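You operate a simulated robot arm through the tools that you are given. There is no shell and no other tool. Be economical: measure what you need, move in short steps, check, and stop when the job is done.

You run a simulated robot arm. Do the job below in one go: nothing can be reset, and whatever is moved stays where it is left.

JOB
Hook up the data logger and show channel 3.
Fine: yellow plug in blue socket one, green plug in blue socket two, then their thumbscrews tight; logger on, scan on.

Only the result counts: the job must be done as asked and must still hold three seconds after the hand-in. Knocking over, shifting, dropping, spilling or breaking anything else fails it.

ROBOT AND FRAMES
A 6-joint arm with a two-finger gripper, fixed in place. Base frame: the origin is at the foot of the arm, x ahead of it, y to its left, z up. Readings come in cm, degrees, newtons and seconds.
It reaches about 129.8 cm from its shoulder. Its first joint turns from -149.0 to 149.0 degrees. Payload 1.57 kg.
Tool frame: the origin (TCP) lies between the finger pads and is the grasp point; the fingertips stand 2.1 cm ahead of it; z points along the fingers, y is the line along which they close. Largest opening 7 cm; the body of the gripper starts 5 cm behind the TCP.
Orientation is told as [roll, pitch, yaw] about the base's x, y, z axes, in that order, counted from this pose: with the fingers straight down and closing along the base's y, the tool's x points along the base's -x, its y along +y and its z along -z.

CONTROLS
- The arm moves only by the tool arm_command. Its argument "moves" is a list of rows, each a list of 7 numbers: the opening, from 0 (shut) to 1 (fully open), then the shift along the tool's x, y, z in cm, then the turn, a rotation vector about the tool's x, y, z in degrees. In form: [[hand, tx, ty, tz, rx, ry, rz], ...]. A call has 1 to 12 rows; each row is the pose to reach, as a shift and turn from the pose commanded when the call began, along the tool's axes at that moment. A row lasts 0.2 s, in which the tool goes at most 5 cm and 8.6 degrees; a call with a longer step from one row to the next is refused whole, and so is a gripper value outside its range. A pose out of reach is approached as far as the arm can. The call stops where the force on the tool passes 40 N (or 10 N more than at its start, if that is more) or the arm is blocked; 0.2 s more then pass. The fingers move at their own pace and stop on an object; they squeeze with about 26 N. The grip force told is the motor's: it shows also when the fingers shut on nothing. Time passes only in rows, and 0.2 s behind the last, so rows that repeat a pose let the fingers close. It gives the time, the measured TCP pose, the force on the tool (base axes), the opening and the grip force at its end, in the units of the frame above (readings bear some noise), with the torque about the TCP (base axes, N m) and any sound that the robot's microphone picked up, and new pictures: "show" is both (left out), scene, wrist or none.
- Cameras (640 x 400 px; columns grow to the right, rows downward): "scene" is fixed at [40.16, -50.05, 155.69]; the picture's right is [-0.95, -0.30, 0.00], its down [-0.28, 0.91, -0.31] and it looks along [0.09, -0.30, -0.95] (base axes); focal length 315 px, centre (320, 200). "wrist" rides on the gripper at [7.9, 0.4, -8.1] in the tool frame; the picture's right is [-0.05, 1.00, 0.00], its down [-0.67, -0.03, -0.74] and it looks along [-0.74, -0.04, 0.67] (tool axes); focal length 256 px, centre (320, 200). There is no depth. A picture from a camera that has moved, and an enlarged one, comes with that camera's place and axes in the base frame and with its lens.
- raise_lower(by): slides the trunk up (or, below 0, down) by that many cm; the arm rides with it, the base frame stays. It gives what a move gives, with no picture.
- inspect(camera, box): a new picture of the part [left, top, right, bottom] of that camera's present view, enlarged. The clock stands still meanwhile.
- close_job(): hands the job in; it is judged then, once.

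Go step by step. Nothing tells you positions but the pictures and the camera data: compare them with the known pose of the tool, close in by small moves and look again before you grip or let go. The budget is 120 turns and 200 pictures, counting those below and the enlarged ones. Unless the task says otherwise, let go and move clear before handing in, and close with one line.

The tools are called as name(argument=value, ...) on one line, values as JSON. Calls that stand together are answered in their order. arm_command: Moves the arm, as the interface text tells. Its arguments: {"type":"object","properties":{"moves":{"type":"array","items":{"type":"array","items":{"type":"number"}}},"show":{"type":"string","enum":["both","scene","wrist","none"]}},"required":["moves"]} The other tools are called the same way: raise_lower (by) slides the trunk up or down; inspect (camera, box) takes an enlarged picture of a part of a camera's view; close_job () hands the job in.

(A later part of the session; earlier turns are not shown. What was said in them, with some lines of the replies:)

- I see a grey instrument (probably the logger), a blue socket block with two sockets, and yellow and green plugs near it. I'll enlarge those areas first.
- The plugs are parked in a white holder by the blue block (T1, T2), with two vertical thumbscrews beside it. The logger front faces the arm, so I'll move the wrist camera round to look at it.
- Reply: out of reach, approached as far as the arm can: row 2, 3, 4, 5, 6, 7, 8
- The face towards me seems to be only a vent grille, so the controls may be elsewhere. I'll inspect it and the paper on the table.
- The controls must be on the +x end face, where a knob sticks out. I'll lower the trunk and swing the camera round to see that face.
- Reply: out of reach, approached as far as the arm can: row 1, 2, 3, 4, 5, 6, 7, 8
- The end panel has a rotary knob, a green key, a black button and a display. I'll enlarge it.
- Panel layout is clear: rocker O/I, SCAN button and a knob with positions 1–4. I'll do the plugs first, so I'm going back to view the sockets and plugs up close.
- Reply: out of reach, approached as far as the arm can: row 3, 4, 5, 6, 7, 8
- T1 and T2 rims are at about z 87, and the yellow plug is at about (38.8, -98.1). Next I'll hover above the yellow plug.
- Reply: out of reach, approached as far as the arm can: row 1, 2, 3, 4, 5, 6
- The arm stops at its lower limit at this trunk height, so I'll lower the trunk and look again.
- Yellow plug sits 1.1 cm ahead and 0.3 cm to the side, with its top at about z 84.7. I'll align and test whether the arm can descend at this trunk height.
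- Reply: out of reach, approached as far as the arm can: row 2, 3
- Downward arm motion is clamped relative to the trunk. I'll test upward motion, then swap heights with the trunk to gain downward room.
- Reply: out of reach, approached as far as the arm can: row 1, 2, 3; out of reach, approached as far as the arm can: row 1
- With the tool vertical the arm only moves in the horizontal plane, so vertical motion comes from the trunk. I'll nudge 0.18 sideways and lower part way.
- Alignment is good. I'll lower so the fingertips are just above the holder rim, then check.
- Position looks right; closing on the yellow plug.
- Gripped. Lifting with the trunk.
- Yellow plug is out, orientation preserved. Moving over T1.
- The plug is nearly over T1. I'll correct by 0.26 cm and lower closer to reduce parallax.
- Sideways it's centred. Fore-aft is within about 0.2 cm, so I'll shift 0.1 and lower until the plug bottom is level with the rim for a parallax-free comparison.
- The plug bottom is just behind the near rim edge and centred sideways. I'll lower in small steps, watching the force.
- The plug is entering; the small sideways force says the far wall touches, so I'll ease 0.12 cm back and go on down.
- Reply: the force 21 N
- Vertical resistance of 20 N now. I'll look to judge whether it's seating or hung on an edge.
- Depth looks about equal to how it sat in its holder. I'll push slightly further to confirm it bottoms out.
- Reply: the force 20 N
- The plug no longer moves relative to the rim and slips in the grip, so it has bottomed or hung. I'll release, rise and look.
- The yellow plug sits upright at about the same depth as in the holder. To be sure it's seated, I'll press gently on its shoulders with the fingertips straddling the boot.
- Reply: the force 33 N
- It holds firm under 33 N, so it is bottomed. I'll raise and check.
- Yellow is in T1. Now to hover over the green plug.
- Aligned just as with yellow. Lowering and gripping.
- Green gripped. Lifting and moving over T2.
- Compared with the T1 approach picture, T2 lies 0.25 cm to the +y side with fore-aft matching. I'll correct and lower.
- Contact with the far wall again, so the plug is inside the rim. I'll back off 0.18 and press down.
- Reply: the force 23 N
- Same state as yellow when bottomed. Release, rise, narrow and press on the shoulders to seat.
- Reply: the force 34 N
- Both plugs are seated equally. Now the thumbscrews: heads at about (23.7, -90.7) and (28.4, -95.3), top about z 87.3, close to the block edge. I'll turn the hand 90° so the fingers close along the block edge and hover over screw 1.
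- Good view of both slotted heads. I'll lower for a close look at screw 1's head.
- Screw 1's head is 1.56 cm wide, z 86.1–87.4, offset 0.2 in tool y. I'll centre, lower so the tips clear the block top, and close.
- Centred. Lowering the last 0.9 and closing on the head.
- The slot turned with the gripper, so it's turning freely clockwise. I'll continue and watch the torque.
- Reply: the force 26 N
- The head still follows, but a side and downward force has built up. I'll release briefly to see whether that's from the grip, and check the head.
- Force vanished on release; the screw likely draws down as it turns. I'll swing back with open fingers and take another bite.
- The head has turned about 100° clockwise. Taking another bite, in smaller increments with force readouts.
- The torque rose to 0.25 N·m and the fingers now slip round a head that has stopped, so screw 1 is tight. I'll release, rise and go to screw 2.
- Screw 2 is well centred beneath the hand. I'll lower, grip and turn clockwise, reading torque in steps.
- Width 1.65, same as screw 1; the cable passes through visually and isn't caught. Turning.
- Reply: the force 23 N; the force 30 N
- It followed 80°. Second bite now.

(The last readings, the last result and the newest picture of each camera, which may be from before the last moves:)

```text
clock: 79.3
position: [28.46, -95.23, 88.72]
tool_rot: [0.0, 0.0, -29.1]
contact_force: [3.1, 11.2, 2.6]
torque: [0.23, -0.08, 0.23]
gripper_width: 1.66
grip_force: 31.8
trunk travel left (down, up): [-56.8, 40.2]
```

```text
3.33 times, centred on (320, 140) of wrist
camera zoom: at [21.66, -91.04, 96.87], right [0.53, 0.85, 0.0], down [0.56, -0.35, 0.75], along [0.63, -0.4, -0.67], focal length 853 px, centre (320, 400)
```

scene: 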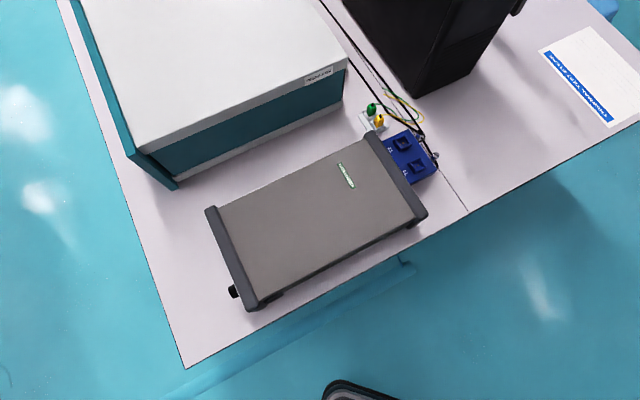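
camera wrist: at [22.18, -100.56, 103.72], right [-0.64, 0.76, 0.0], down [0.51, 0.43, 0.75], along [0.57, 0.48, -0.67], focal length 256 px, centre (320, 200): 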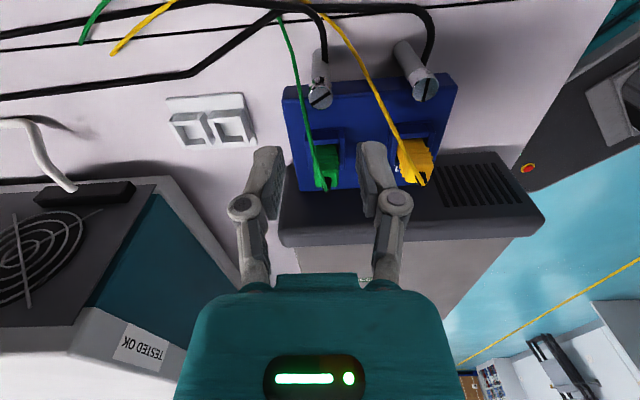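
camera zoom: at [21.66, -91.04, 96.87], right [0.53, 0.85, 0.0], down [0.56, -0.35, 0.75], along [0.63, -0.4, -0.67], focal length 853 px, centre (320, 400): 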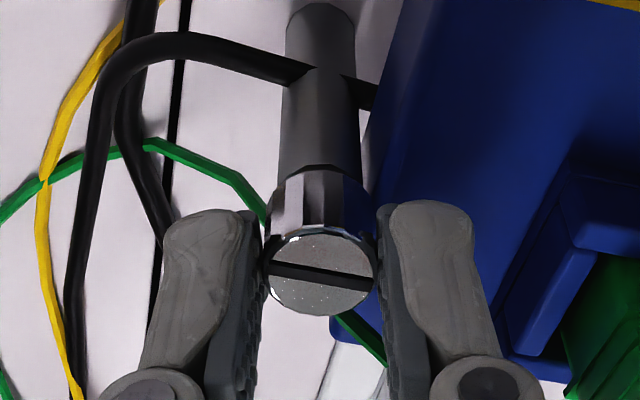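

Same stop and slip torque (0.25 N·m): screw 2 is tight. Release, rise and check everything.

arm_command(moves=[[0.4, 0, 0, 0, 0, 0, 0], [0.5, 0, 0, 0, 0, 0, 0]], show="none")

raise_lower(by=9)

inspect(camera="scene", box=[370, 110, 460, 190])

inspect(camera="wrist", box=[240, 20, 440, 170])

```text
clock: 79.9
position: [28.31, -95.34, 88.65]
tool_rot: [0.0, -0.1, -29.0]
contact_force: [-0.7, -0.1, 0.0]
torque: [-0.03, 0.01, 0.0]
gripper_width: 3.47
grip_force: 0.1
trunk travel left (down, up): [-56.8, 40.2]
```

```text
clock: 81.2
position: [28.28, -95.25, 97.64]
tool_rot: [0.1, 0.0, -28.9]
contact_force: [0.2, 0.0, 0.4]
torque: [0.03, -0.03, 0.02]
gripper_width: 3.49
grip_force: 0.0
trunk travel left (down, up): [-65.8, 31.2]
```

```text
5.00 times, centred on (415, 150) of scene
camera zoom: at [40.16, -50.05, 155.69], right [-0.95, -0.3, 0.0], down [-0.28, 0.91, -0.31], along [0.09, -0.3, -0.95], focal length 1576 px, centre (-155, 450)
```

zoom: 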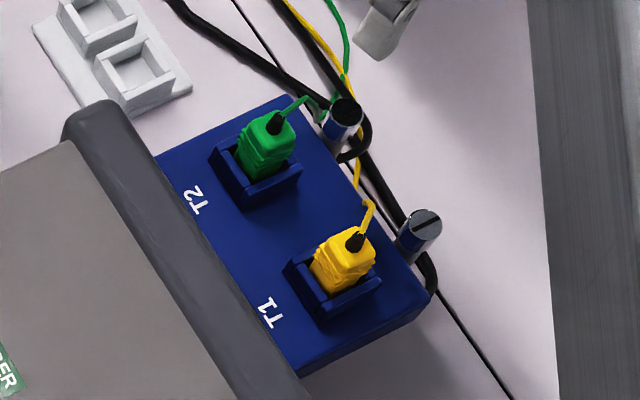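

```text
2.67 times, centred on (340, 95) of wrist
camera zoom: at [21.56, -91.13, 105.77], right [0.53, 0.85, 0.0], down [0.56, -0.35, 0.75], along [0.63, -0.39, -0.67], focal length 683 px, centre (267, 480)
```

zoom: 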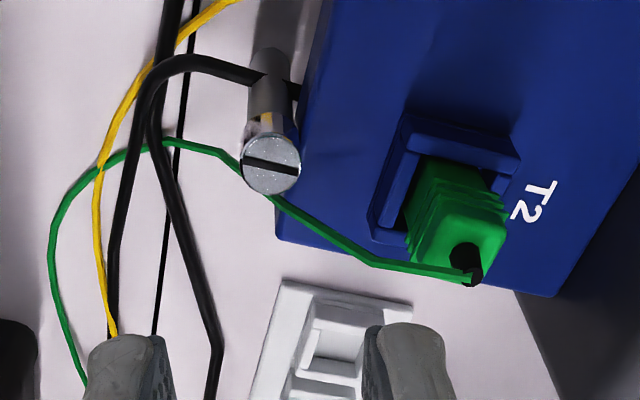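

Both plugs and screws look right. Next I'll raise and travel over to the front-panel side of the logger, turning the hand so the camera will be on top when I tilt forward.

raise_lower(by=10)

arm_command(moves=[[0.5, -0.2, 4.5, 0, 0, 0, -8], [0.5, -0.4, 9, 0, 0, 0, -16], [0.5, -0.6, 13.5, 0, 0, 0, -24], [0.5, -0.8, 18, 0, 0, 0, -32], [0.5, -1, 22.5, 0, 0, 0, -40], [0.5, -1.2, 27, 0, 0, 0, -48], [0.5, -1.4, 31.5, 0, 0, 0, -56], [0.5, -1.6, 36, 0, 0, 0, -64], [0.5, -1.87, 41.4, 0, 0, 0, -72]], show="scene")

```text
clock: 82.5
position: [28.29, -95.33, 107.69]
tool_rot: [0.1, 0.1, -29.0]
contact_force: [-0.4, 0.2, -0.1]
torque: [-0.02, 0.02, 0.01]
gripper_width: 3.52
grip_force: 0.0
trunk travel left (down, up): [-75.8, 21.2]
```

```text
refused: row 9 steps farther than a row can; nothing moved
```

arm_command(moves=[[0.5, -0.2, 4.5, 0, 0, 0, -8], [0.5, -0.4, 9, 0, 0, 0, -16], [0.5, -0.6, 13.5, 0, 0, 0, -24], [0.5, -0.8, 18, 0, 0, 0, -32], [0.5, -1, 22.5, 0, 0, 0, -40], [0.5, -1.2, 27, 0, 0, 0, -48], [0.5, -1.4, 31.5, 0, 0, 0, -56], [0.5, -1.6, 36, 0, 0, 0, -64], [0.5, -1.87, 40.5, 0, 0, 0, -72]], show="scene")

```text
clock: 84.5
position: [49.41, -60.62, 107.67]
tool_rot: [-0.1, -0.1, 43.2]
contact_force: [0.2, 0.5, -0.6]
torque: [-0.02, 0.0, 0.0]
gripper_width: 3.51
grip_force: 0.0
trunk travel left (down, up): [-75.8, 21.2]
```

scene: 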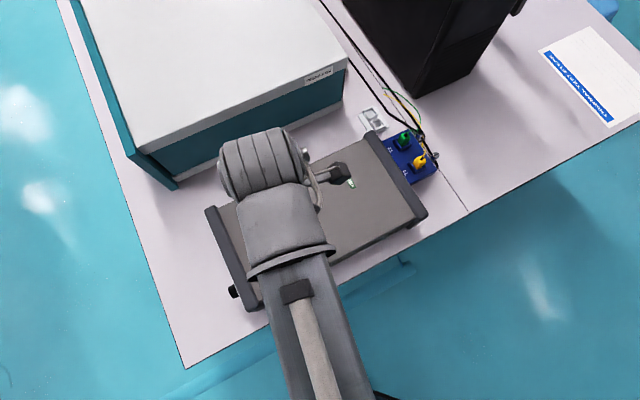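

arm_command(moves=[[0.3, -4.7, 0, 0, 0, 0, 0], [0.3, -9.4, 0, 0, 0, 0, 0], [0.3, -14.1, 0, 0, 0, 0, 0], [0.3, -18.8, 0, 0, 0, 0, 0], [0.3, -23.5, 0, 0, 0, 0, 0], [0.3, -28.2, 0, 0, 0, 0, 0], [0.3, -32.9, 0, 0, 0, 0, 0], [0.3, -37.6, 0, 0, 0, 0, 0], [0.3, -41.9, 0, 0, 0, 0, 0]], show="none")

arm_command(moves=[[0.3, 0, 0, 0, 0, 8, 0], [0.3, 0, 0, 0, 0, 16, 0], [0.3, 0, 0, 0, 0, 24, 0], [0.3, 0, 0, 0, 0, 32, 0], [0.3, 0, 0, 0, 0, 40, 0]])

```text
clock: 86.5
position: [80.26, -32.06, 107.63]
tool_rot: [0.0, -0.1, 43.1]
contact_force: [0.1, -0.6, 0.0]
torque: [-0.02, -0.01, 0.03]
gripper_width: 2.13
grip_force: 0.1
trunk travel left (down, up): [-75.8, 21.2]
```

```text
clock: 87.7
position: [80.24, -32.08, 112.04]
tool_rot: [-0.1, 39.9, 43.0]
contact_force: [0.6, 0.4, 0.8]
torque: [-0.03, -0.01, 0.0]
gripper_width: 2.11
grip_force: 0.1
out of reach, approached as far as the arm can: row 2, 3, 4, 5
trunk travel left (down, up): [-75.8, 21.2]
camera wrist: at [79.34, -32.31, 123.33], right [-0.65, 0.76, -0.04], down [0.75, 0.65, 0.14], along [0.13, 0.07, -0.99], focal length 256 px, centre (320, 200)
```

scene: 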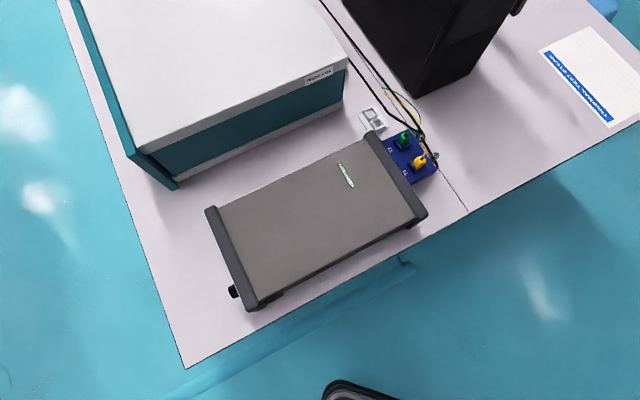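
wrist: 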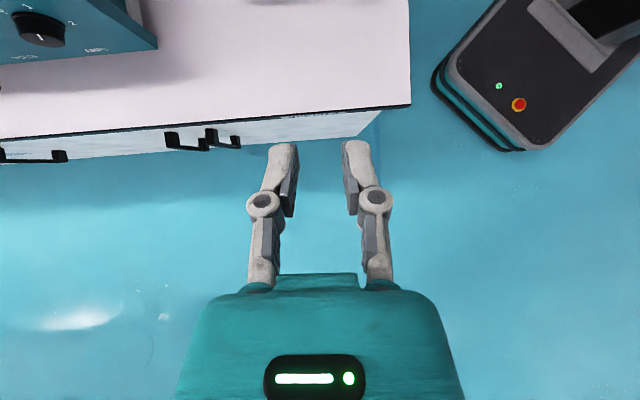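

The tilt works (the pivot is about 19 cm behind the TCP). Table top is about z 80. I'll tilt to about 76°, then lower the trunk to view the panel.

arm_command(moves=[[0.3, 0, 0, 0, 0, 8, 0], [0.3, 0, 0, 0, 0, 16, 0], [0.3, 0, 0, 0, 0, 24, 0], [0.3, 0, 0, 0, 0, 32, 0], [0.3, 0, 0, 0, 0, 36, 0]], show="none")

raise_lower(by=-24)

arm_command(moves=[[0.3, 0, 0, 0, 0, 0, 0]], show="wrist")

```text
clock: 88.9
position: [78.89, -36.67, 120.29]
tool_rot: [-4.6, 71.2, 43.0]
contact_force: [-0.9, 0.3, 0.5]
torque: [0.01, -0.01, 0.01]
gripper_width: 2.09
grip_force: 0.0
out of reach, approached as far as the arm can: row 1, 2, 3, 4, 5
trunk travel left (down, up): [-75.8, 21.2]
```

```text
clock: 91.4
position: [78.9, -36.79, 96.22]
tool_rot: [-4.6, 71.2, 42.9]
contact_force: [0.1, 0.7, 1.1]
torque: [0.05, 0.01, 0.0]
gripper_width: 2.09
grip_force: 0.0
trunk travel left (down, up): [-51.8, 45.2]
```

```text
clock: 91.8
position: [78.9, -36.77, 96.23]
tool_rot: [-4.6, 71.1, 43.0]
contact_force: [0.0, -0.1, -1.0]
torque: [0.0, 0.0, -0.03]
gripper_width: 2.08
grip_force: 0.0
trunk travel left (down, up): [-51.8, 45.2]
camera wrist: at [81.87, -32.55, 106.38], right [-0.72, 0.69, -0.08], down [0.66, 0.65, -0.39], along [-0.22, -0.33, -0.92], focal length 256 px, centre (320, 200)
```

wrist: 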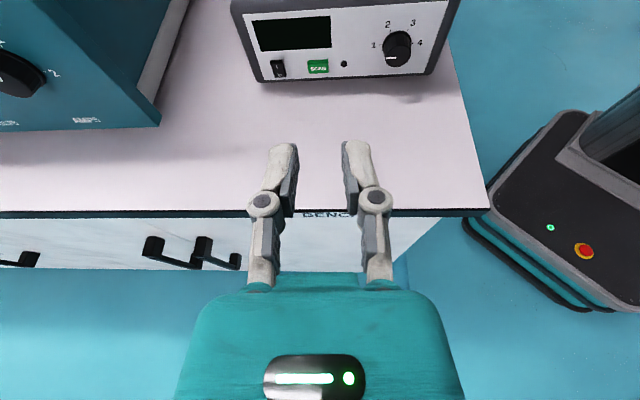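

Excellent view of the panel from above. Enlarging it.

inspect(camera="wrist", box=[230, 0, 470, 100])

inspect(camera="wrist", box=[360, 10, 440, 80])

inspect(camera="wrist", box=[255, 45, 355, 95])

```text
2.67 times, centred on (350, 50) of wrist
camera zoom: at [81.87, -32.55, 106.38], right [-0.72, 0.69, -0.08], down [0.66, 0.65, -0.39], along [-0.22, -0.33, -0.92], focal length 683 px, centre (240, 600)
```

zoom: 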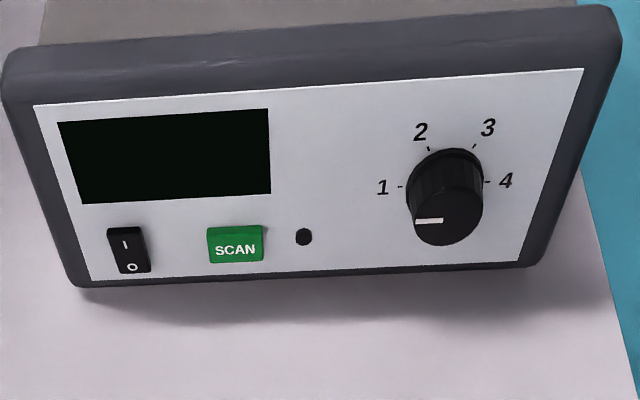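

```text
5.71 times, centred on (400, 45) of wrist
camera zoom: at [81.87, -32.55, 106.38], right [-0.72, 0.69, -0.08], down [0.66, 0.65, -0.39], along [-0.22, -0.33, -0.92], focal length 1463 px, centre (-137, 1086)
```

zoom: 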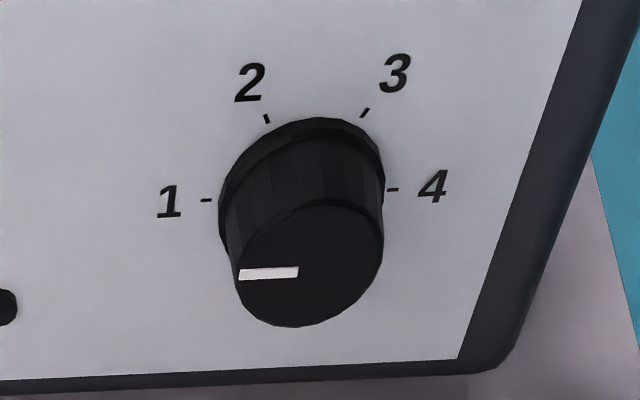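

```text
6.40 times, centred on (305, 70) of wrist
camera zoom: at [81.87, -32.55, 106.38], right [-0.72, 0.69, -0.08], down [0.66, 0.65, -0.39], along [-0.22, -0.33, -0.92], focal length 1638 px, centre (416, 1032)
```

zoom: 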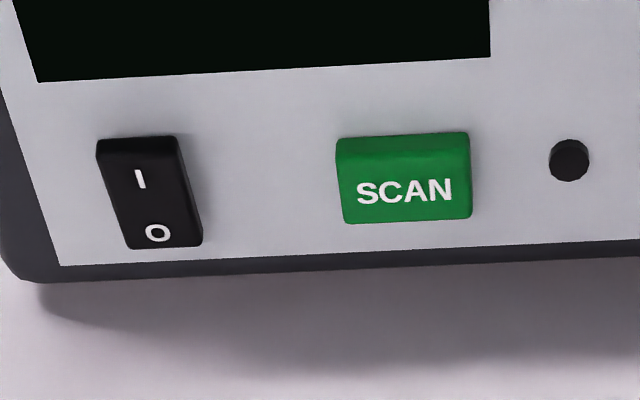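

Panel read: rocker "I" at about (68.2, -56.8, 84.5), SCAN (64.3, -53.8, 83.7), knob (57.6, -47.6, 85.8) pointing at 1, with 60° steps. I'll close the fingers and move in front of the rocker.

arm_command(moves=[[0, 1.3, -1.5, 3.75, 0, 0, 0], [0, 2.53, -2.96, 7.5, 0, 0, 0], [0, 3.8, -4.45, 11.2, 0, 0, 0], [0, 5.07, -5.93, 14.97, 0, 0, 0]], show="none")

raise_lower(by=-8)

arm_command(moves=[[0, 0, 0, 0, 0, 0, 0]], show="wrist")

```text
clock: 92.8
position: [72.59, -52.56, 96.27]
tool_rot: [-4.7, 71.1, 43.0]
contact_force: [0.5, -0.6, 0.5]
torque: [0.01, -0.01, 0.0]
gripper_width: 0.0
grip_force: 25.3
trunk travel left (down, up): [-51.8, 45.2]
```

```text
clock: 94.0
position: [72.6, -52.43, 88.23]
tool_rot: [-4.7, 71.1, 43.0]
contact_force: [0.1, 0.8, 0.2]
torque: [0.01, 0.03, 0.0]
gripper_width: 0.03
grip_force: 25.6
trunk travel left (down, up): [-43.8, 53.2]
```

```text
clock: 94.4
position: [72.57, -52.47, 88.32]
tool_rot: [-4.7, 71.0, 43.0]
contact_force: [-0.1, -0.4, 0.0]
torque: [0.05, 0.01, -0.01]
gripper_width: 0.03
grip_force: 25.9
trunk travel left (down, up): [-43.8, 53.2]
camera wrist: at [75.64, -48.25, 98.38], right [-0.72, 0.69, -0.08], down [0.66, 0.65, -0.39], along [-0.22, -0.33, -0.92], focal length 256 px, centre (320, 200)
```

wrist: 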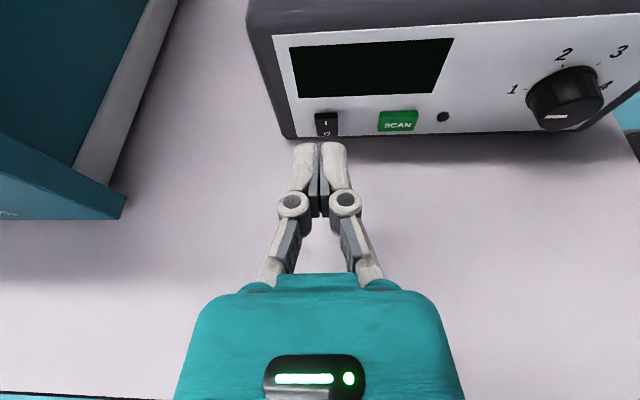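

Laterally aligned with the rocker. Lowering to its upper half and advancing in steps.

raise_lower(by=-3.4)

arm_command(moves=[[0, 0.5, 0.02, 1.42, 0, 0, 0], [0, 0.99, 0.04, 2.83, 0, 0, 0]], show="wrist")

inspect(camera="wrist", box=[260, 80, 420, 200])

```text
clock: 95.2
position: [72.69, -52.6, 84.98]
tool_rot: [-4.7, 71.2, 42.9]
contact_force: [0.5, -0.5, 0.0]
torque: [0.03, -0.05, -0.03]
gripper_width: 0.0
grip_force: 26.1
trunk travel left (down, up): [-40.4, 56.6]
```

```text
clock: 95.8
position: [70.71, -54.66, 84.8]
tool_rot: [-4.7, 71.1, 42.9]
contact_force: [-0.5, 0.1, 0.3]
torque: [0.0, 0.03, 0.02]
gripper_width: 0.0
grip_force: 25.4
trunk travel left (down, up): [-40.4, 56.6]
camera wrist: at [73.7, -50.41, 94.99], right [-0.72, 0.69, -0.08], down [0.66, 0.65, -0.39], along [-0.22, -0.33, -0.92], focal length 256 px, centre (320, 200)
```

wrist: 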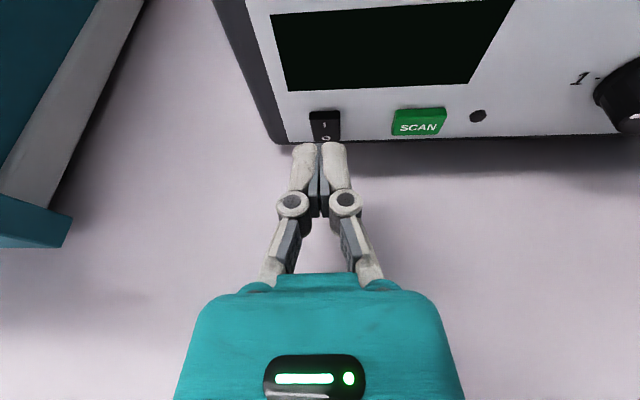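

```text
3.33 times, centred on (340, 140) of wrist
camera zoom: at [73.7, -50.41, 94.99], right [-0.72, 0.69, -0.08], down [0.66, 0.65, -0.39], along [-0.22, -0.33, -0.92], focal length 853 px, centre (253, 400)
```

zoom: 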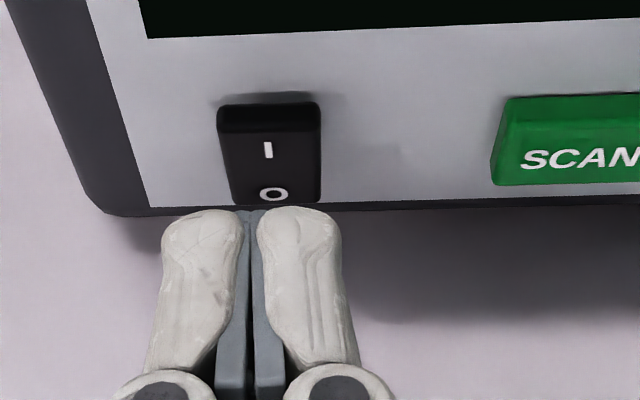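

arm_command(moves=[[0, 0.1, 0.25, 0.28, 0, 0, 0], [0, 0.26, 0.26, 0.75, 0, 0, 0]], show="none")

inspect(camera="wrist", box=[260, 80, 420, 200])

arm_command(moves=[[0, 0.1, 0, 0.28, 0, 0, 0], [0, 0.2, 0, 0.57, 0, 0, 0], [0, 0.26, 0, 0.75, 0, 0, 0]], show="none")

inspect(camera="wrist", box=[260, 80, 420, 200])

```text
clock: 96.4
position: [69.88, -55.07, 84.92]
tool_rot: [-4.7, 71.0, 42.8]
contact_force: [0.5, -0.6, 0.9]
torque: [-0.03, -0.01, -0.02]
gripper_width: 0.01
grip_force: 26.0
trunk travel left (down, up): [-40.4, 56.6]
```

```text
3.33 times, centred on (340, 140) of wrist
camera zoom: at [72.87, -50.85, 94.98], right [-0.72, 0.69, -0.08], down [0.66, 0.65, -0.39], along [-0.22, -0.33, -0.92], focal length 853 px, centre (253, 400)
```

zoom: 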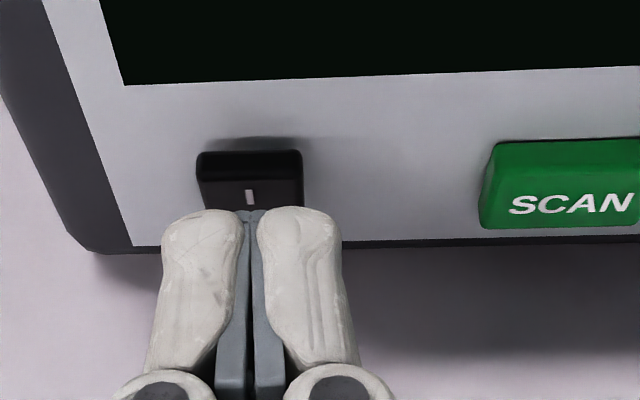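

```text
clock: 97.2
position: [69.34, -55.6, 84.83]
tool_rot: [-4.7, 71.2, 42.7]
contact_force: [3.4, 3.0, 4.8]
torque: [-0.08, 0.01, 0.01]
gripper_width: 0.01
grip_force: 26.0
trunk travel left (down, up): [-40.4, 56.6]
```

```text
3.33 times, centred on (340, 140) of wrist
camera zoom: at [72.34, -51.4, 95.04], right [-0.72, 0.69, -0.08], down [0.66, 0.65, -0.39], along [-0.22, -0.33, -0.92], focal length 853 px, centre (253, 400)
```

zoom: 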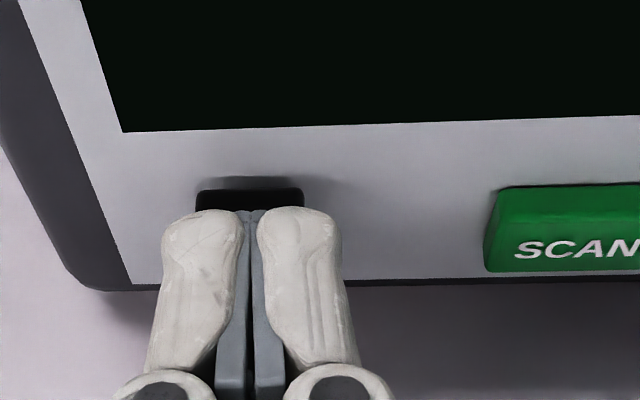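

Touching (about 6 N). Pushing on in small steps.

arm_command(moves=[[0, 0.07, 0, 0.19, 0, 0, 0], [0, 0.13, 0, 0.38, 0, 0, 0], [0, 0.18, 0, 0.52, 0, 0, 0]], show="none")

inspect(camera="wrist", box=[260, 60, 500, 200])

```text
clock: 98.0
position: [69.22, -55.84, 84.91]
tool_rot: [-4.6, 71.2, 42.9]
contact_force: [11.7, 16.2, -0.4]
torque: [0.01, 0.0, -0.15]
gripper_width: 0.02
grip_force: 26.2
trunk travel left (down, up): [-40.4, 56.6]
```

```text
2.67 times, centred on (380, 130) of wrist
camera zoom: at [72.16, -51.59, 94.96], right [-0.72, 0.69, -0.08], down [0.66, 0.65, -0.39], along [-0.22, -0.33, -0.92], focal length 683 px, centre (160, 387)
```

zoom: 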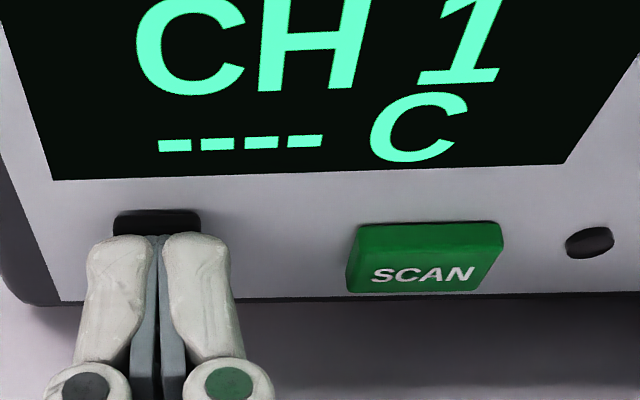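

Power is on: the display shows CH 1 and "---- C". I'll back off and move sideways to SCAN.

arm_command(moves=[[0, -0.66, 0, -1.89, 0, 0, 0], [0, -0.6, 2.5, -1.95, 0, 0, 0], [0, -0.57, 4.94, -2.02, 0, 0, 0]], show="none")

raise_lower(by=-1)

arm_command(moves=[[0, 0, 0, 0, 0, 0, 0]], show="wrist")

inspect(camera="wrist", box=[200, 60, 420, 200])

```text
clock: 98.8
position: [66.7, -51.17, 84.88]
tool_rot: [-4.6, 71.2, 42.9]
contact_force: [0.3, -0.3, -0.4]
torque: [-0.02, -0.03, 0.02]
gripper_width: 0.0
grip_force: 25.9
trunk travel left (down, up): [-40.4, 56.6]
```

```text
clock: 99.3
position: [66.8, -51.12, 83.83]
tool_rot: [-4.7, 71.3, 42.9]
contact_force: [0.3, 0.0, 0.2]
torque: [0.03, 0.0, 0.0]
gripper_width: 0.0
grip_force: 25.9
trunk travel left (down, up): [-39.4, 57.6]
```

```text
clock: 99.8
position: [66.8, -51.16, 83.86]
tool_rot: [-4.8, 71.2, 42.9]
contact_force: [0.1, -0.1, 0.1]
torque: [-0.01, 0.01, -0.02]
gripper_width: 0.0
grip_force: 26.0
trunk travel left (down, up): [-39.4, 57.6]
camera wrist: at [69.85, -46.93, 93.99], right [-0.72, 0.69, -0.08], down [0.66, 0.65, -0.39], along [-0.22, -0.33, -0.92], focal length 256 px, centre (320, 200)
```

wrist: 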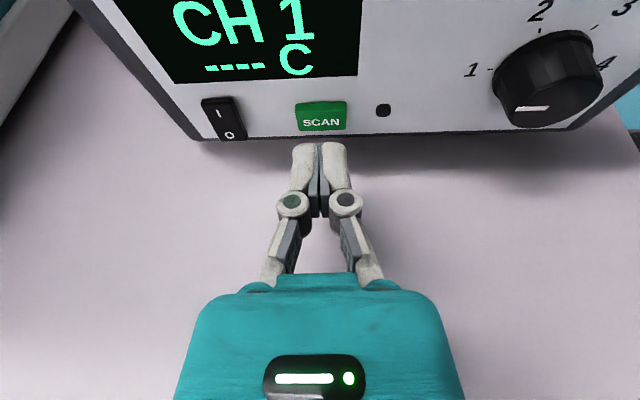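

```text
2.86 times, centred on (310, 130) of wrist
camera zoom: at [69.85, -46.93, 93.99], right [-0.72, 0.69, -0.08], down [0.66, 0.65, -0.39], along [-0.22, -0.33, -0.92], focal length 731 px, centre (349, 400)
```

zoom: 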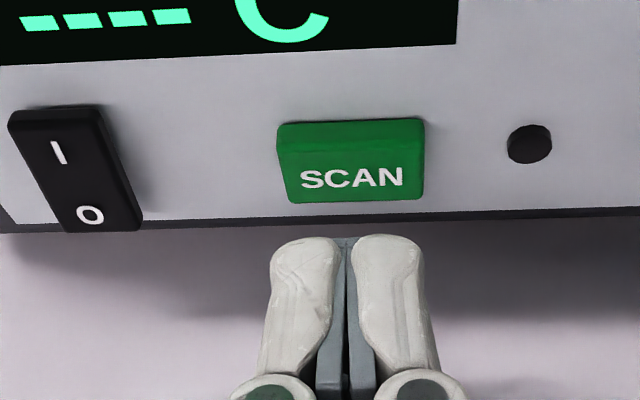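

Aligned with SCAN. Advancing in small steps for a single press.

arm_command(moves=[[0, 0.13, 0, 0.38, 0, 0, 0], [0, 0.26, 0.01, 0.75, 0, 0, 0], [0, 0.36, 0.01, 1.03, 0, 0, 0], [0, 0.43, 0.01, 1.23, 0, 0, 0]], show="none")

arm_command(moves=[[0, 0.07, 0, 0.19, 0, 0, 0], [0, 0.1, 0, 0.29, 0, 0, 0]], show="none")

inspect(camera="wrist", box=[160, 20, 420, 200])

```text
clock: 100.8
position: [65.86, -52.14, 83.91]
tool_rot: [-4.7, 71.1, 42.9]
contact_force: [0.1, 0.6, -0.2]
torque: [0.01, 0.0, 0.01]
gripper_width: 0.01
grip_force: 26.2
trunk travel left (down, up): [-39.4, 57.6]
```

```text
clock: 101.3
position: [65.79, -52.26, 83.94]
tool_rot: [-4.7, 71.2, 42.9]
contact_force: [-1.3, 0.0, 0.5]
torque: [-0.02, 0.03, 0.04]
gripper_width: 0.0
grip_force: 25.8
trunk travel left (down, up): [-39.4, 57.6]
```

```text
2.22 times, centred on (290, 110) of wrist
camera zoom: at [68.73, -48.12, 93.99], right [-0.72, 0.69, -0.08], down [0.66, 0.65, -0.39], along [-0.22, -0.33, -0.92], focal length 569 px, centre (387, 400)
```

zoom: 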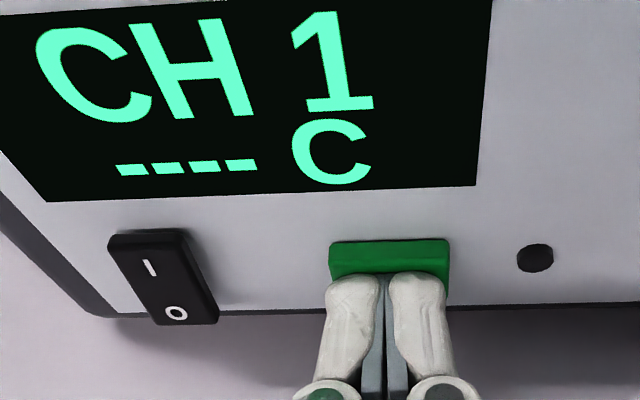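

arm_command(moves=[[0, 0.07, 0, 0.19, 0, 0, 0], [0, 0.13, 0, 0.38, 0, 0, 0]], show="none")

inspect(camera="wrist", box=[160, 20, 420, 200])

```text
clock: 102.0
position: [65.53, -52.58, 83.92]
tool_rot: [-4.6, 71.1, 42.9]
contact_force: [1.9, 2.7, -0.6]
torque: [0.0, 0.0, -0.05]
gripper_width: 0.59
grip_force: 28.4
trunk travel left (down, up): [-39.4, 57.6]
heard: click
```

```text
2.22 times, centred on (290, 110) of wrist
camera zoom: at [68.48, -48.39, 93.99], right [-0.72, 0.69, -0.08], down [0.66, 0.65, -0.39], along [-0.22, -0.33, -0.92], focal length 569 px, centre (387, 400)
```

zoom: 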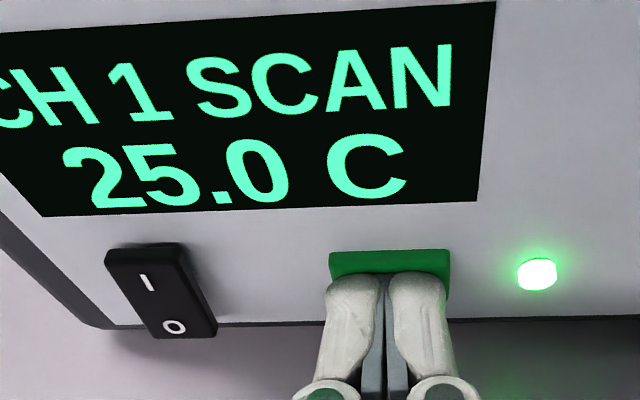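

Click heard; display shows "CH 1 SCAN 25.0 C" and the green lamp is lit. I'll back off and move in front of the knob with the fingers open.

arm_command(moves=[[0, -0.8, -0.03, -2.36, 0, 0, 0], [0, -1.65, -0.07, -4.72, 0, 0, 0], [0.4, -1.6, 4.5, -4.9, 0, 0, 0], [0.6, -1.49, 9.1, -5.02, 0, 0, 0], [0.6, -1.49, 9.1, -5.02, 0, 0, 0]], show="none")

raise_lower(by=2.4)

arm_command(moves=[[0.6, 0, 0, 0, 0, 0, 0]], show="wrist")

inspect(camera="wrist", box=[200, 20, 440, 170])

```text
clock: 103.2
position: [62.17, -42.54, 83.85]
tool_rot: [-4.7, 71.1, 42.9]
contact_force: [-0.3, 1.2, 0.2]
torque: [0.01, 0.01, 0.02]
gripper_width: 4.19
grip_force: 0.0
trunk travel left (down, up): [-39.4, 57.6]
```

```text
clock: 103.8
position: [62.22, -42.6, 86.31]
tool_rot: [-4.7, 71.1, 42.9]
contact_force: [0.6, 0.0, -0.2]
torque: [0.02, 0.0, -0.02]
gripper_width: 4.18
grip_force: 0.0
trunk travel left (down, up): [-41.8, 55.2]
```

```text
clock: 104.2
position: [62.13, -42.72, 86.25]
tool_rot: [-4.7, 71.1, 42.9]
contact_force: [-0.1, 0.3, 0.1]
torque: [0.03, 0.01, -0.01]
gripper_width: 4.17
grip_force: 0.1
trunk travel left (down, up): [-41.8, 55.2]
camera wrist: at [65.23, -38.41, 96.38], right [-0.72, 0.69, -0.08], down [0.66, 0.65, -0.39], along [-0.22, -0.33, -0.92], focal length 256 px, centre (320, 200)
```

wrist: 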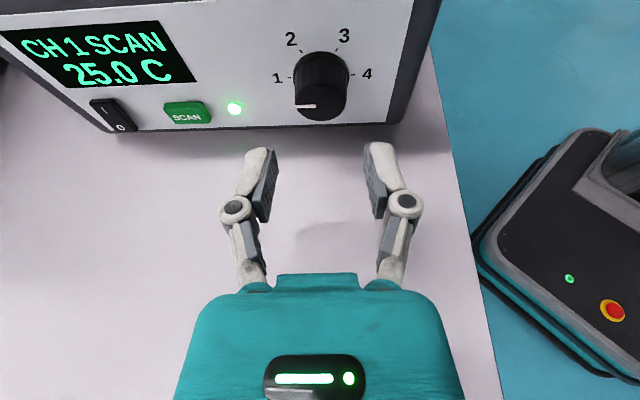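

```text
2.67 times, centred on (320, 95) of wrist
camera zoom: at [65.23, -38.41, 96.38], right [-0.72, 0.69, -0.08], down [0.66, 0.65, -0.39], along [-0.22, -0.33, -0.92], focal length 683 px, centre (320, 480)
```

zoom: 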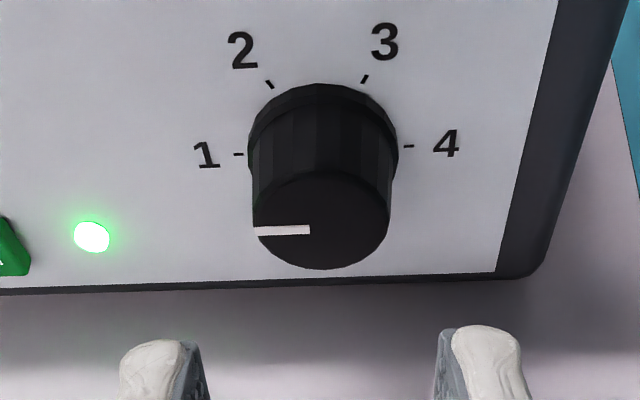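

Knob is centred ahead. I'll roll −28°, advance around it, and look before closing.

arm_command(moves=[[0.6, 0, 0, 0, 0, 0, -8], [0.6, 0, 0, 0, 0, 0, -16], [0.6, 0, 0, 0, 0, 0, -24], [0.6, 0, 0, 0, 0, 0, -28], [0.6, 0.6, 0.02, 1.7, 0, 0, -28], [0.6, 1.0, 0.03, 2.8, 0, 0, -28]], show="wrist")

inspect(camera="wrist", box=[200, 40, 440, 190])

```text
clock: 105.7
position: [60.06, -44.77, 86.31]
tool_rot: [52.6, 57.9, 104.9]
contact_force: [-0.4, 0.2, 0.1]
torque: [0.03, -0.01, -0.01]
gripper_width: 4.21
grip_force: 0.1
trunk travel left (down, up): [-41.8, 55.2]
camera wrist: at [66.02, -43.04, 95.8], right [-0.77, 0.52, 0.38], down [0.41, 0.85, -0.34], along [-0.5, -0.11, -0.86], focal length 256 px, centre (320, 200)
```

wrist: 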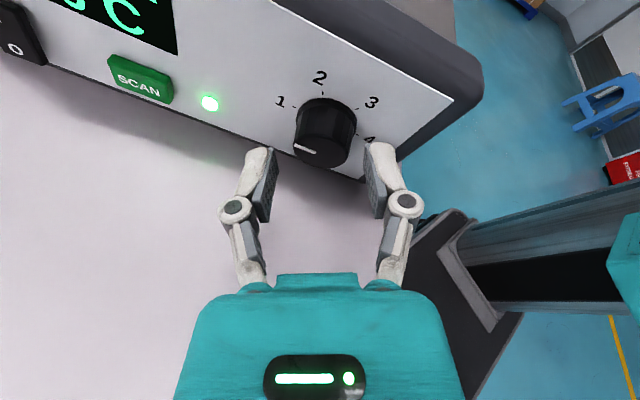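

```text
2.67 times, centred on (320, 115) of wrist
camera zoom: at [66.02, -43.04, 95.8], right [-0.77, 0.52, 0.38], down [0.41, 0.85, -0.34], along [-0.5, -0.11, -0.86], focal length 683 px, centre (320, 427)
```

zoom: 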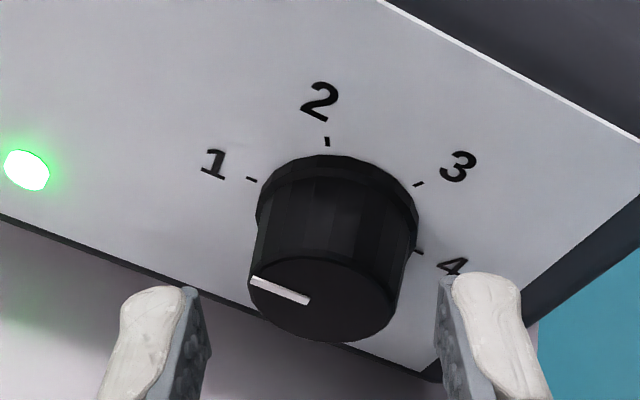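

arm_command(moves=[[0.6, 0.15, 0.09, 0.5, 0, 0, 0], [0.6, 0.29, 0.17, 1.0, 0, 0, 0]], show="none")

inspect(camera="wrist", box=[200, 60, 440, 210])

```text
clock: 106.2
position: [59.44, -45.45, 86.22]
tool_rot: [52.6, 58.0, 104.8]
contact_force: [0.3, 0.3, -0.8]
torque: [-0.01, -0.02, -0.02]
gripper_width: 4.19
grip_force: 0.1
trunk travel left (down, up): [-41.8, 55.2]
```

```text
2.67 times, centred on (320, 135) of wrist
camera zoom: at [65.36, -43.67, 95.8], right [-0.77, 0.52, 0.38], down [0.41, 0.85, -0.34], along [-0.49, -0.11, -0.86], focal length 683 px, centre (320, 373)
```

zoom: 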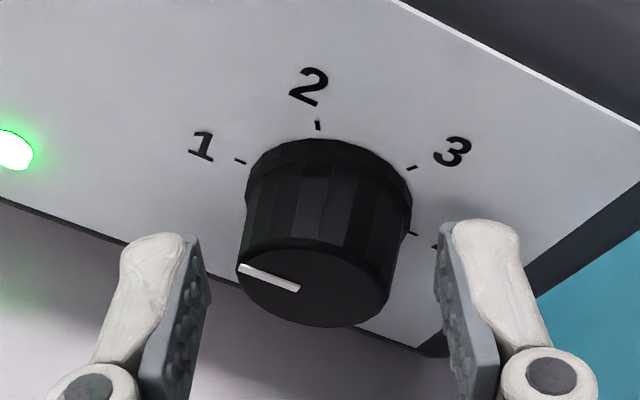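

Well placed. Closing and turning clockwise 56°, checking the display.

arm_command(moves=[[0.4, 0, 0, 0, 0, 0, 0], [0.3, 0, 0, 0, 0, 0, 0], [0.3, 0, 0, 0, 0, 0, 0]], show="none")

arm_command(moves=[[0.3, 0, 0, 0, 0, 0, 8], [0.3, 0, 0, 0, 0, 0, 16], [0.3, 0, 0, 0, 0, 0, 24], [0.3, 0, 0, 0, 0, 0, 32], [0.3, 0, 0, 0, 0, 0, 40], [0.3, 0, 0, 0, 0, 0, 48], [0.3, 0, 0, 0, 0, 0, 56]], show="wrist")

inspect(camera="wrist", box=[200, 60, 440, 210])

```text
clock: 107.0
position: [59.46, -45.52, 86.32]
tool_rot: [52.7, 58.0, 104.9]
contact_force: [2.6, -0.7, 0.1]
torque: [0.01, -0.08, -0.03]
gripper_width: 2.93
grip_force: 32.2
trunk travel left (down, up): [-41.8, 55.2]
```

```text
clock: 108.7
position: [59.36, -45.53, 86.27]
tool_rot: [-55.5, 55.3, -12.7]
contact_force: [1.3, 9.5, -2.7]
torque: [0.34, -0.3, 0.51]
gripper_width: 2.89
grip_force: 32.2
trunk travel left (down, up): [-41.8, 55.2]
camera wrist: at [60.02, -38.5, 95.21], right [-0.51, 0.69, -0.51], down [0.86, 0.41, -0.29], along [0.01, -0.59, -0.81], focal length 256 px, centre (320, 200)
```

wrist: 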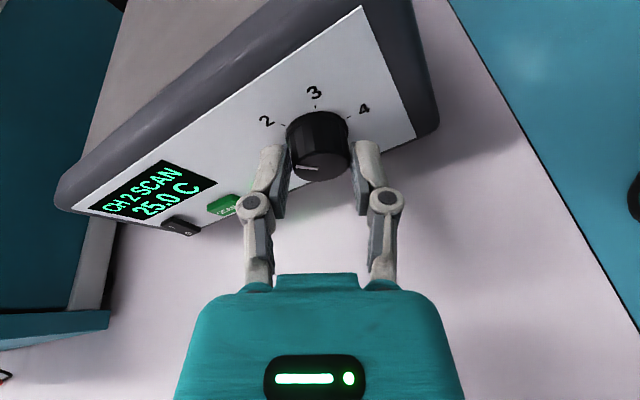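

```text
2.67 times, centred on (320, 135) of wrist
camera zoom: at [60.02, -38.5, 95.21], right [-0.51, 0.69, -0.51], down [0.86, 0.41, -0.29], along [0.01, -0.59, -0.81], focal length 683 px, centre (320, 373)
```

zoom: 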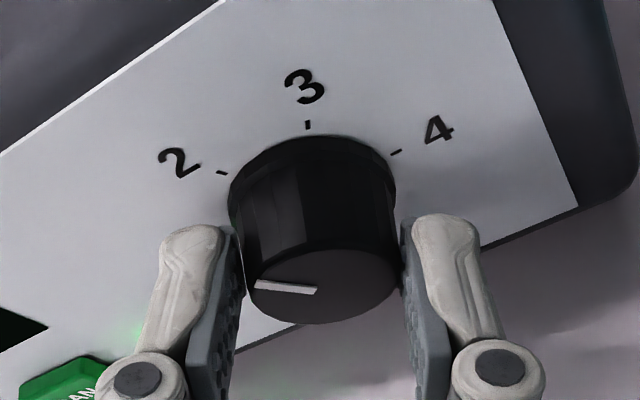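

CH 2 now. Release, roll back and take a second bite.

arm_command(moves=[[0.5, 0, 0, 0, 0, 0, 0], [0.6, 0, 0, 0, 0, 0, 0], [0.6, 0, 0, 0, 0, 0, -8], [0.6, 0, 0, 0, 0, 0, -16], [0.6, 0, 0, 0, 0, 0, -24], [0.6, 0, 0, 0, 0, 0, -32], [0.6, 0, 0, 0, 0, 0, -40], [0.6, 0, 0, 0, 0, 0, -48], [0.6, 0, 0, 0, 0, 0, -56]], show="none")

inspect(camera="wrist", box=[200, 60, 440, 210])

```text
clock: 110.7
position: [59.42, -45.68, 86.28]
tool_rot: [52.7, 57.9, 105.0]
contact_force: [0.3, 0.5, -0.8]
torque: [0.0, -0.01, 0.02]
gripper_width: 4.22
grip_force: 0.1
trunk travel left (down, up): [-41.8, 55.2]
```

```text
2.67 times, centred on (320, 135) of wrist
camera zoom: at [65.44, -43.73, 95.79], right [-0.77, 0.52, 0.38], down [0.41, 0.85, -0.34], along [-0.5, -0.11, -0.86], focal length 683 px, centre (320, 373)
```

zoom: 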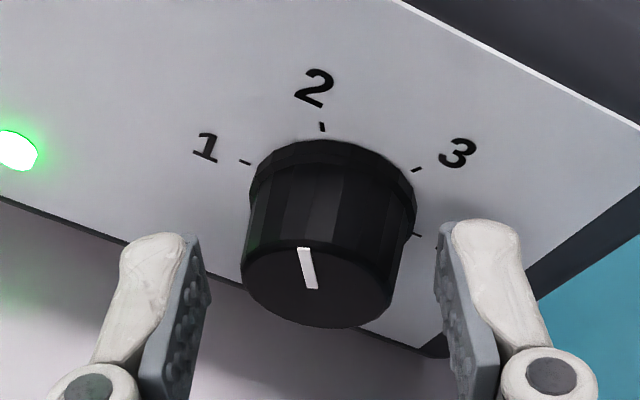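

The pointer snapped to 2. Second bite: 58°.

arm_command(moves=[[0.4, 0, 0, 0, 0, 0, 0], [0.3, 0, 0, 0, 0, 0, 0], [0.3, 0, 0, 0, 0, 0, 0], [0.3, 0, 0, 0, 0, 0, 8], [0.3, 0, 0, 0, 0, 0, 16], [0.3, 0, 0, 0, 0, 0, 24], [0.3, 0, 0, 0, 0, 0, 32], [0.3, 0, 0, 0, 0, 0, 40], [0.3, 0, 0, 0, 0, 0, 48], [0.3, 0, 0, 0, 0, 0, 56], [0.3, 0, 0, 0, 0, 0, 58]], show="wrist")

inspect(camera="wrist", box=[80, 60, 440, 260])

```text
clock: 113.0
position: [59.32, -45.47, 86.33]
tool_rot: [-57.0, 53.6, -14.6]
contact_force: [-9.7, 12.9, -4.7]
torque: [0.48, -0.26, 0.41]
gripper_width: 2.93
grip_force: 32.6
trunk travel left (down, up): [-41.8, 55.2]
camera wrist: at [59.82, -38.34, 95.11], right [-0.48, 0.69, -0.54], down [0.87, 0.4, -0.28], along [0.02, -0.61, -0.79], focal length 256 px, centre (320, 200)
```

wrist: 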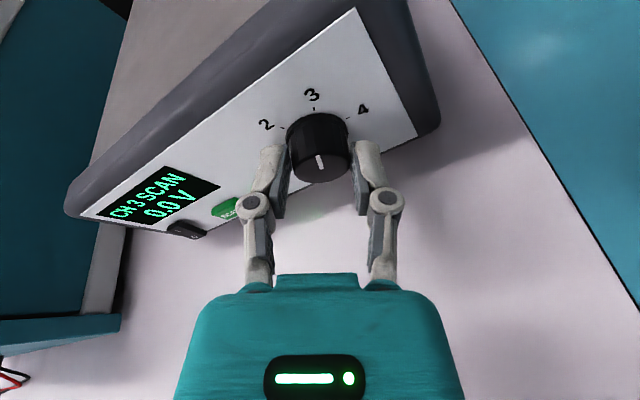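

```text
1.78 times, centred on (260, 160) of wrist
camera zoom: at [59.82, -38.34, 95.11], right [-0.48, 0.69, -0.54], down [0.87, 0.4, -0.28], along [0.02, -0.61, -0.79], focal length 455 px, centre (427, 271)
```

zoom: 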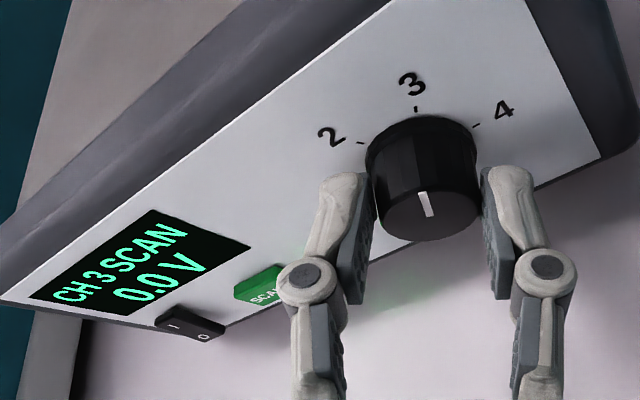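

"CH 3 SCAN 0.0 V". Releasing and backing straight out.

arm_command(moves=[[0.5, 0, 0, 0, 0, 0, 0], [0.6, 0, 0, 0, 0, 0, 0], [0.6, -0.7, 0.39, -2.35, 0, 0, 0], [0.6, -1.44, 0.78, -4.71, 0, 0, 0], [0.6, -2.16, 1.17, -7.06, 0, 0, 0]], show="none")

raise_lower(by=10)

arm_command(moves=[[0.6, 0, 0, 0, 0, 0, -8], [0.6, 0, 0, 0, 0, 0, -16], [0.6, 0, 0, 0, 0, 0, -24], [0.6, 0, 0, 0, 0, 0, -30]])

inspect(camera="scene", box=[360, 100, 460, 190])

```text
clock: 114.2
position: [64.67, -40.04, 86.29]
tool_rot: [-56.7, 53.7, -14.3]
contact_force: [-0.6, -1.0, 0.4]
torque: [0.0, -0.02, 0.0]
gripper_width: 4.2
grip_force: 0.0
trunk travel left (down, up): [-41.8, 55.2]
```

```text
clock: 115.6
position: [64.68, -40.07, 96.28]
tool_rot: [-56.7, 53.7, -14.4]
contact_force: [0.2, -0.2, -0.3]
torque: [-0.03, 0.02, 0.04]
gripper_width: 4.21
grip_force: 0.0
trunk travel left (down, up): [-51.8, 45.2]
```

```text
clock: 116.6
position: [64.64, -40.03, 96.29]
tool_rot: [-4.2, 71.0, 43.3]
contact_force: [-0.3, 0.5, -0.1]
torque: [0.02, 0.01, 0.04]
gripper_width: 4.19
grip_force: 0.0
trunk travel left (down, up): [-51.8, 45.2]
camera wrist: at [67.58, -35.9, 106.35], right [-0.72, 0.69, -0.07], down [0.66, 0.65, -0.39], along [-0.22, -0.33, -0.92], focal length 256 px, centre (320, 200)
```

scene: 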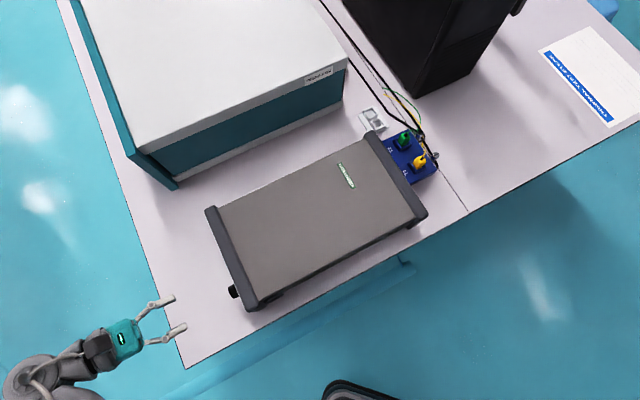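
wrist: 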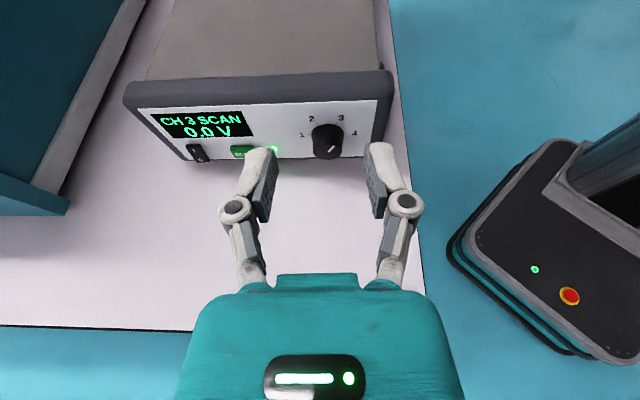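

```text
4.44 times, centred on (410, 145) of scene
camera zoom: at [40.16, -50.05, 155.69], right [-0.95, -0.3, 0.0], down [-0.28, 0.91, -0.31], along [0.09, -0.3, -0.95], focal length 1401 px, centre (-80, 444)
```

zoom: 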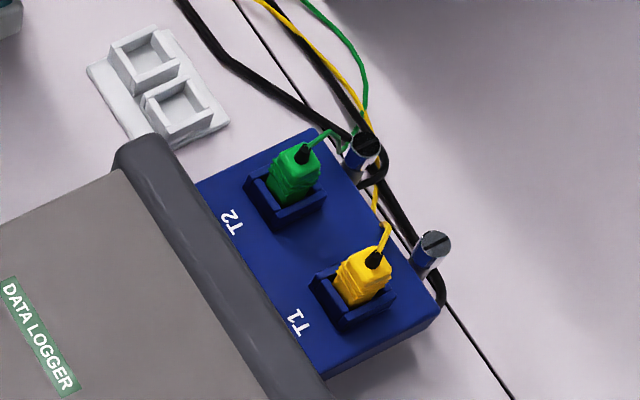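

The display reads "CH 3 SCAN 0.0 V", the scan lamp is lit, both plugs are seated and both screws are at their stops. The hand is clear, so I'm handing in.

close_job()

```text
The job is handed in.
```

The job is done and handed in: the yellow plug is in T1 and the green plug is in T2. Both thumbscrews were turned to their stops, the logger and scan are on, and the display shows channel 3 ("CH 3 SCAN 0.0 V").
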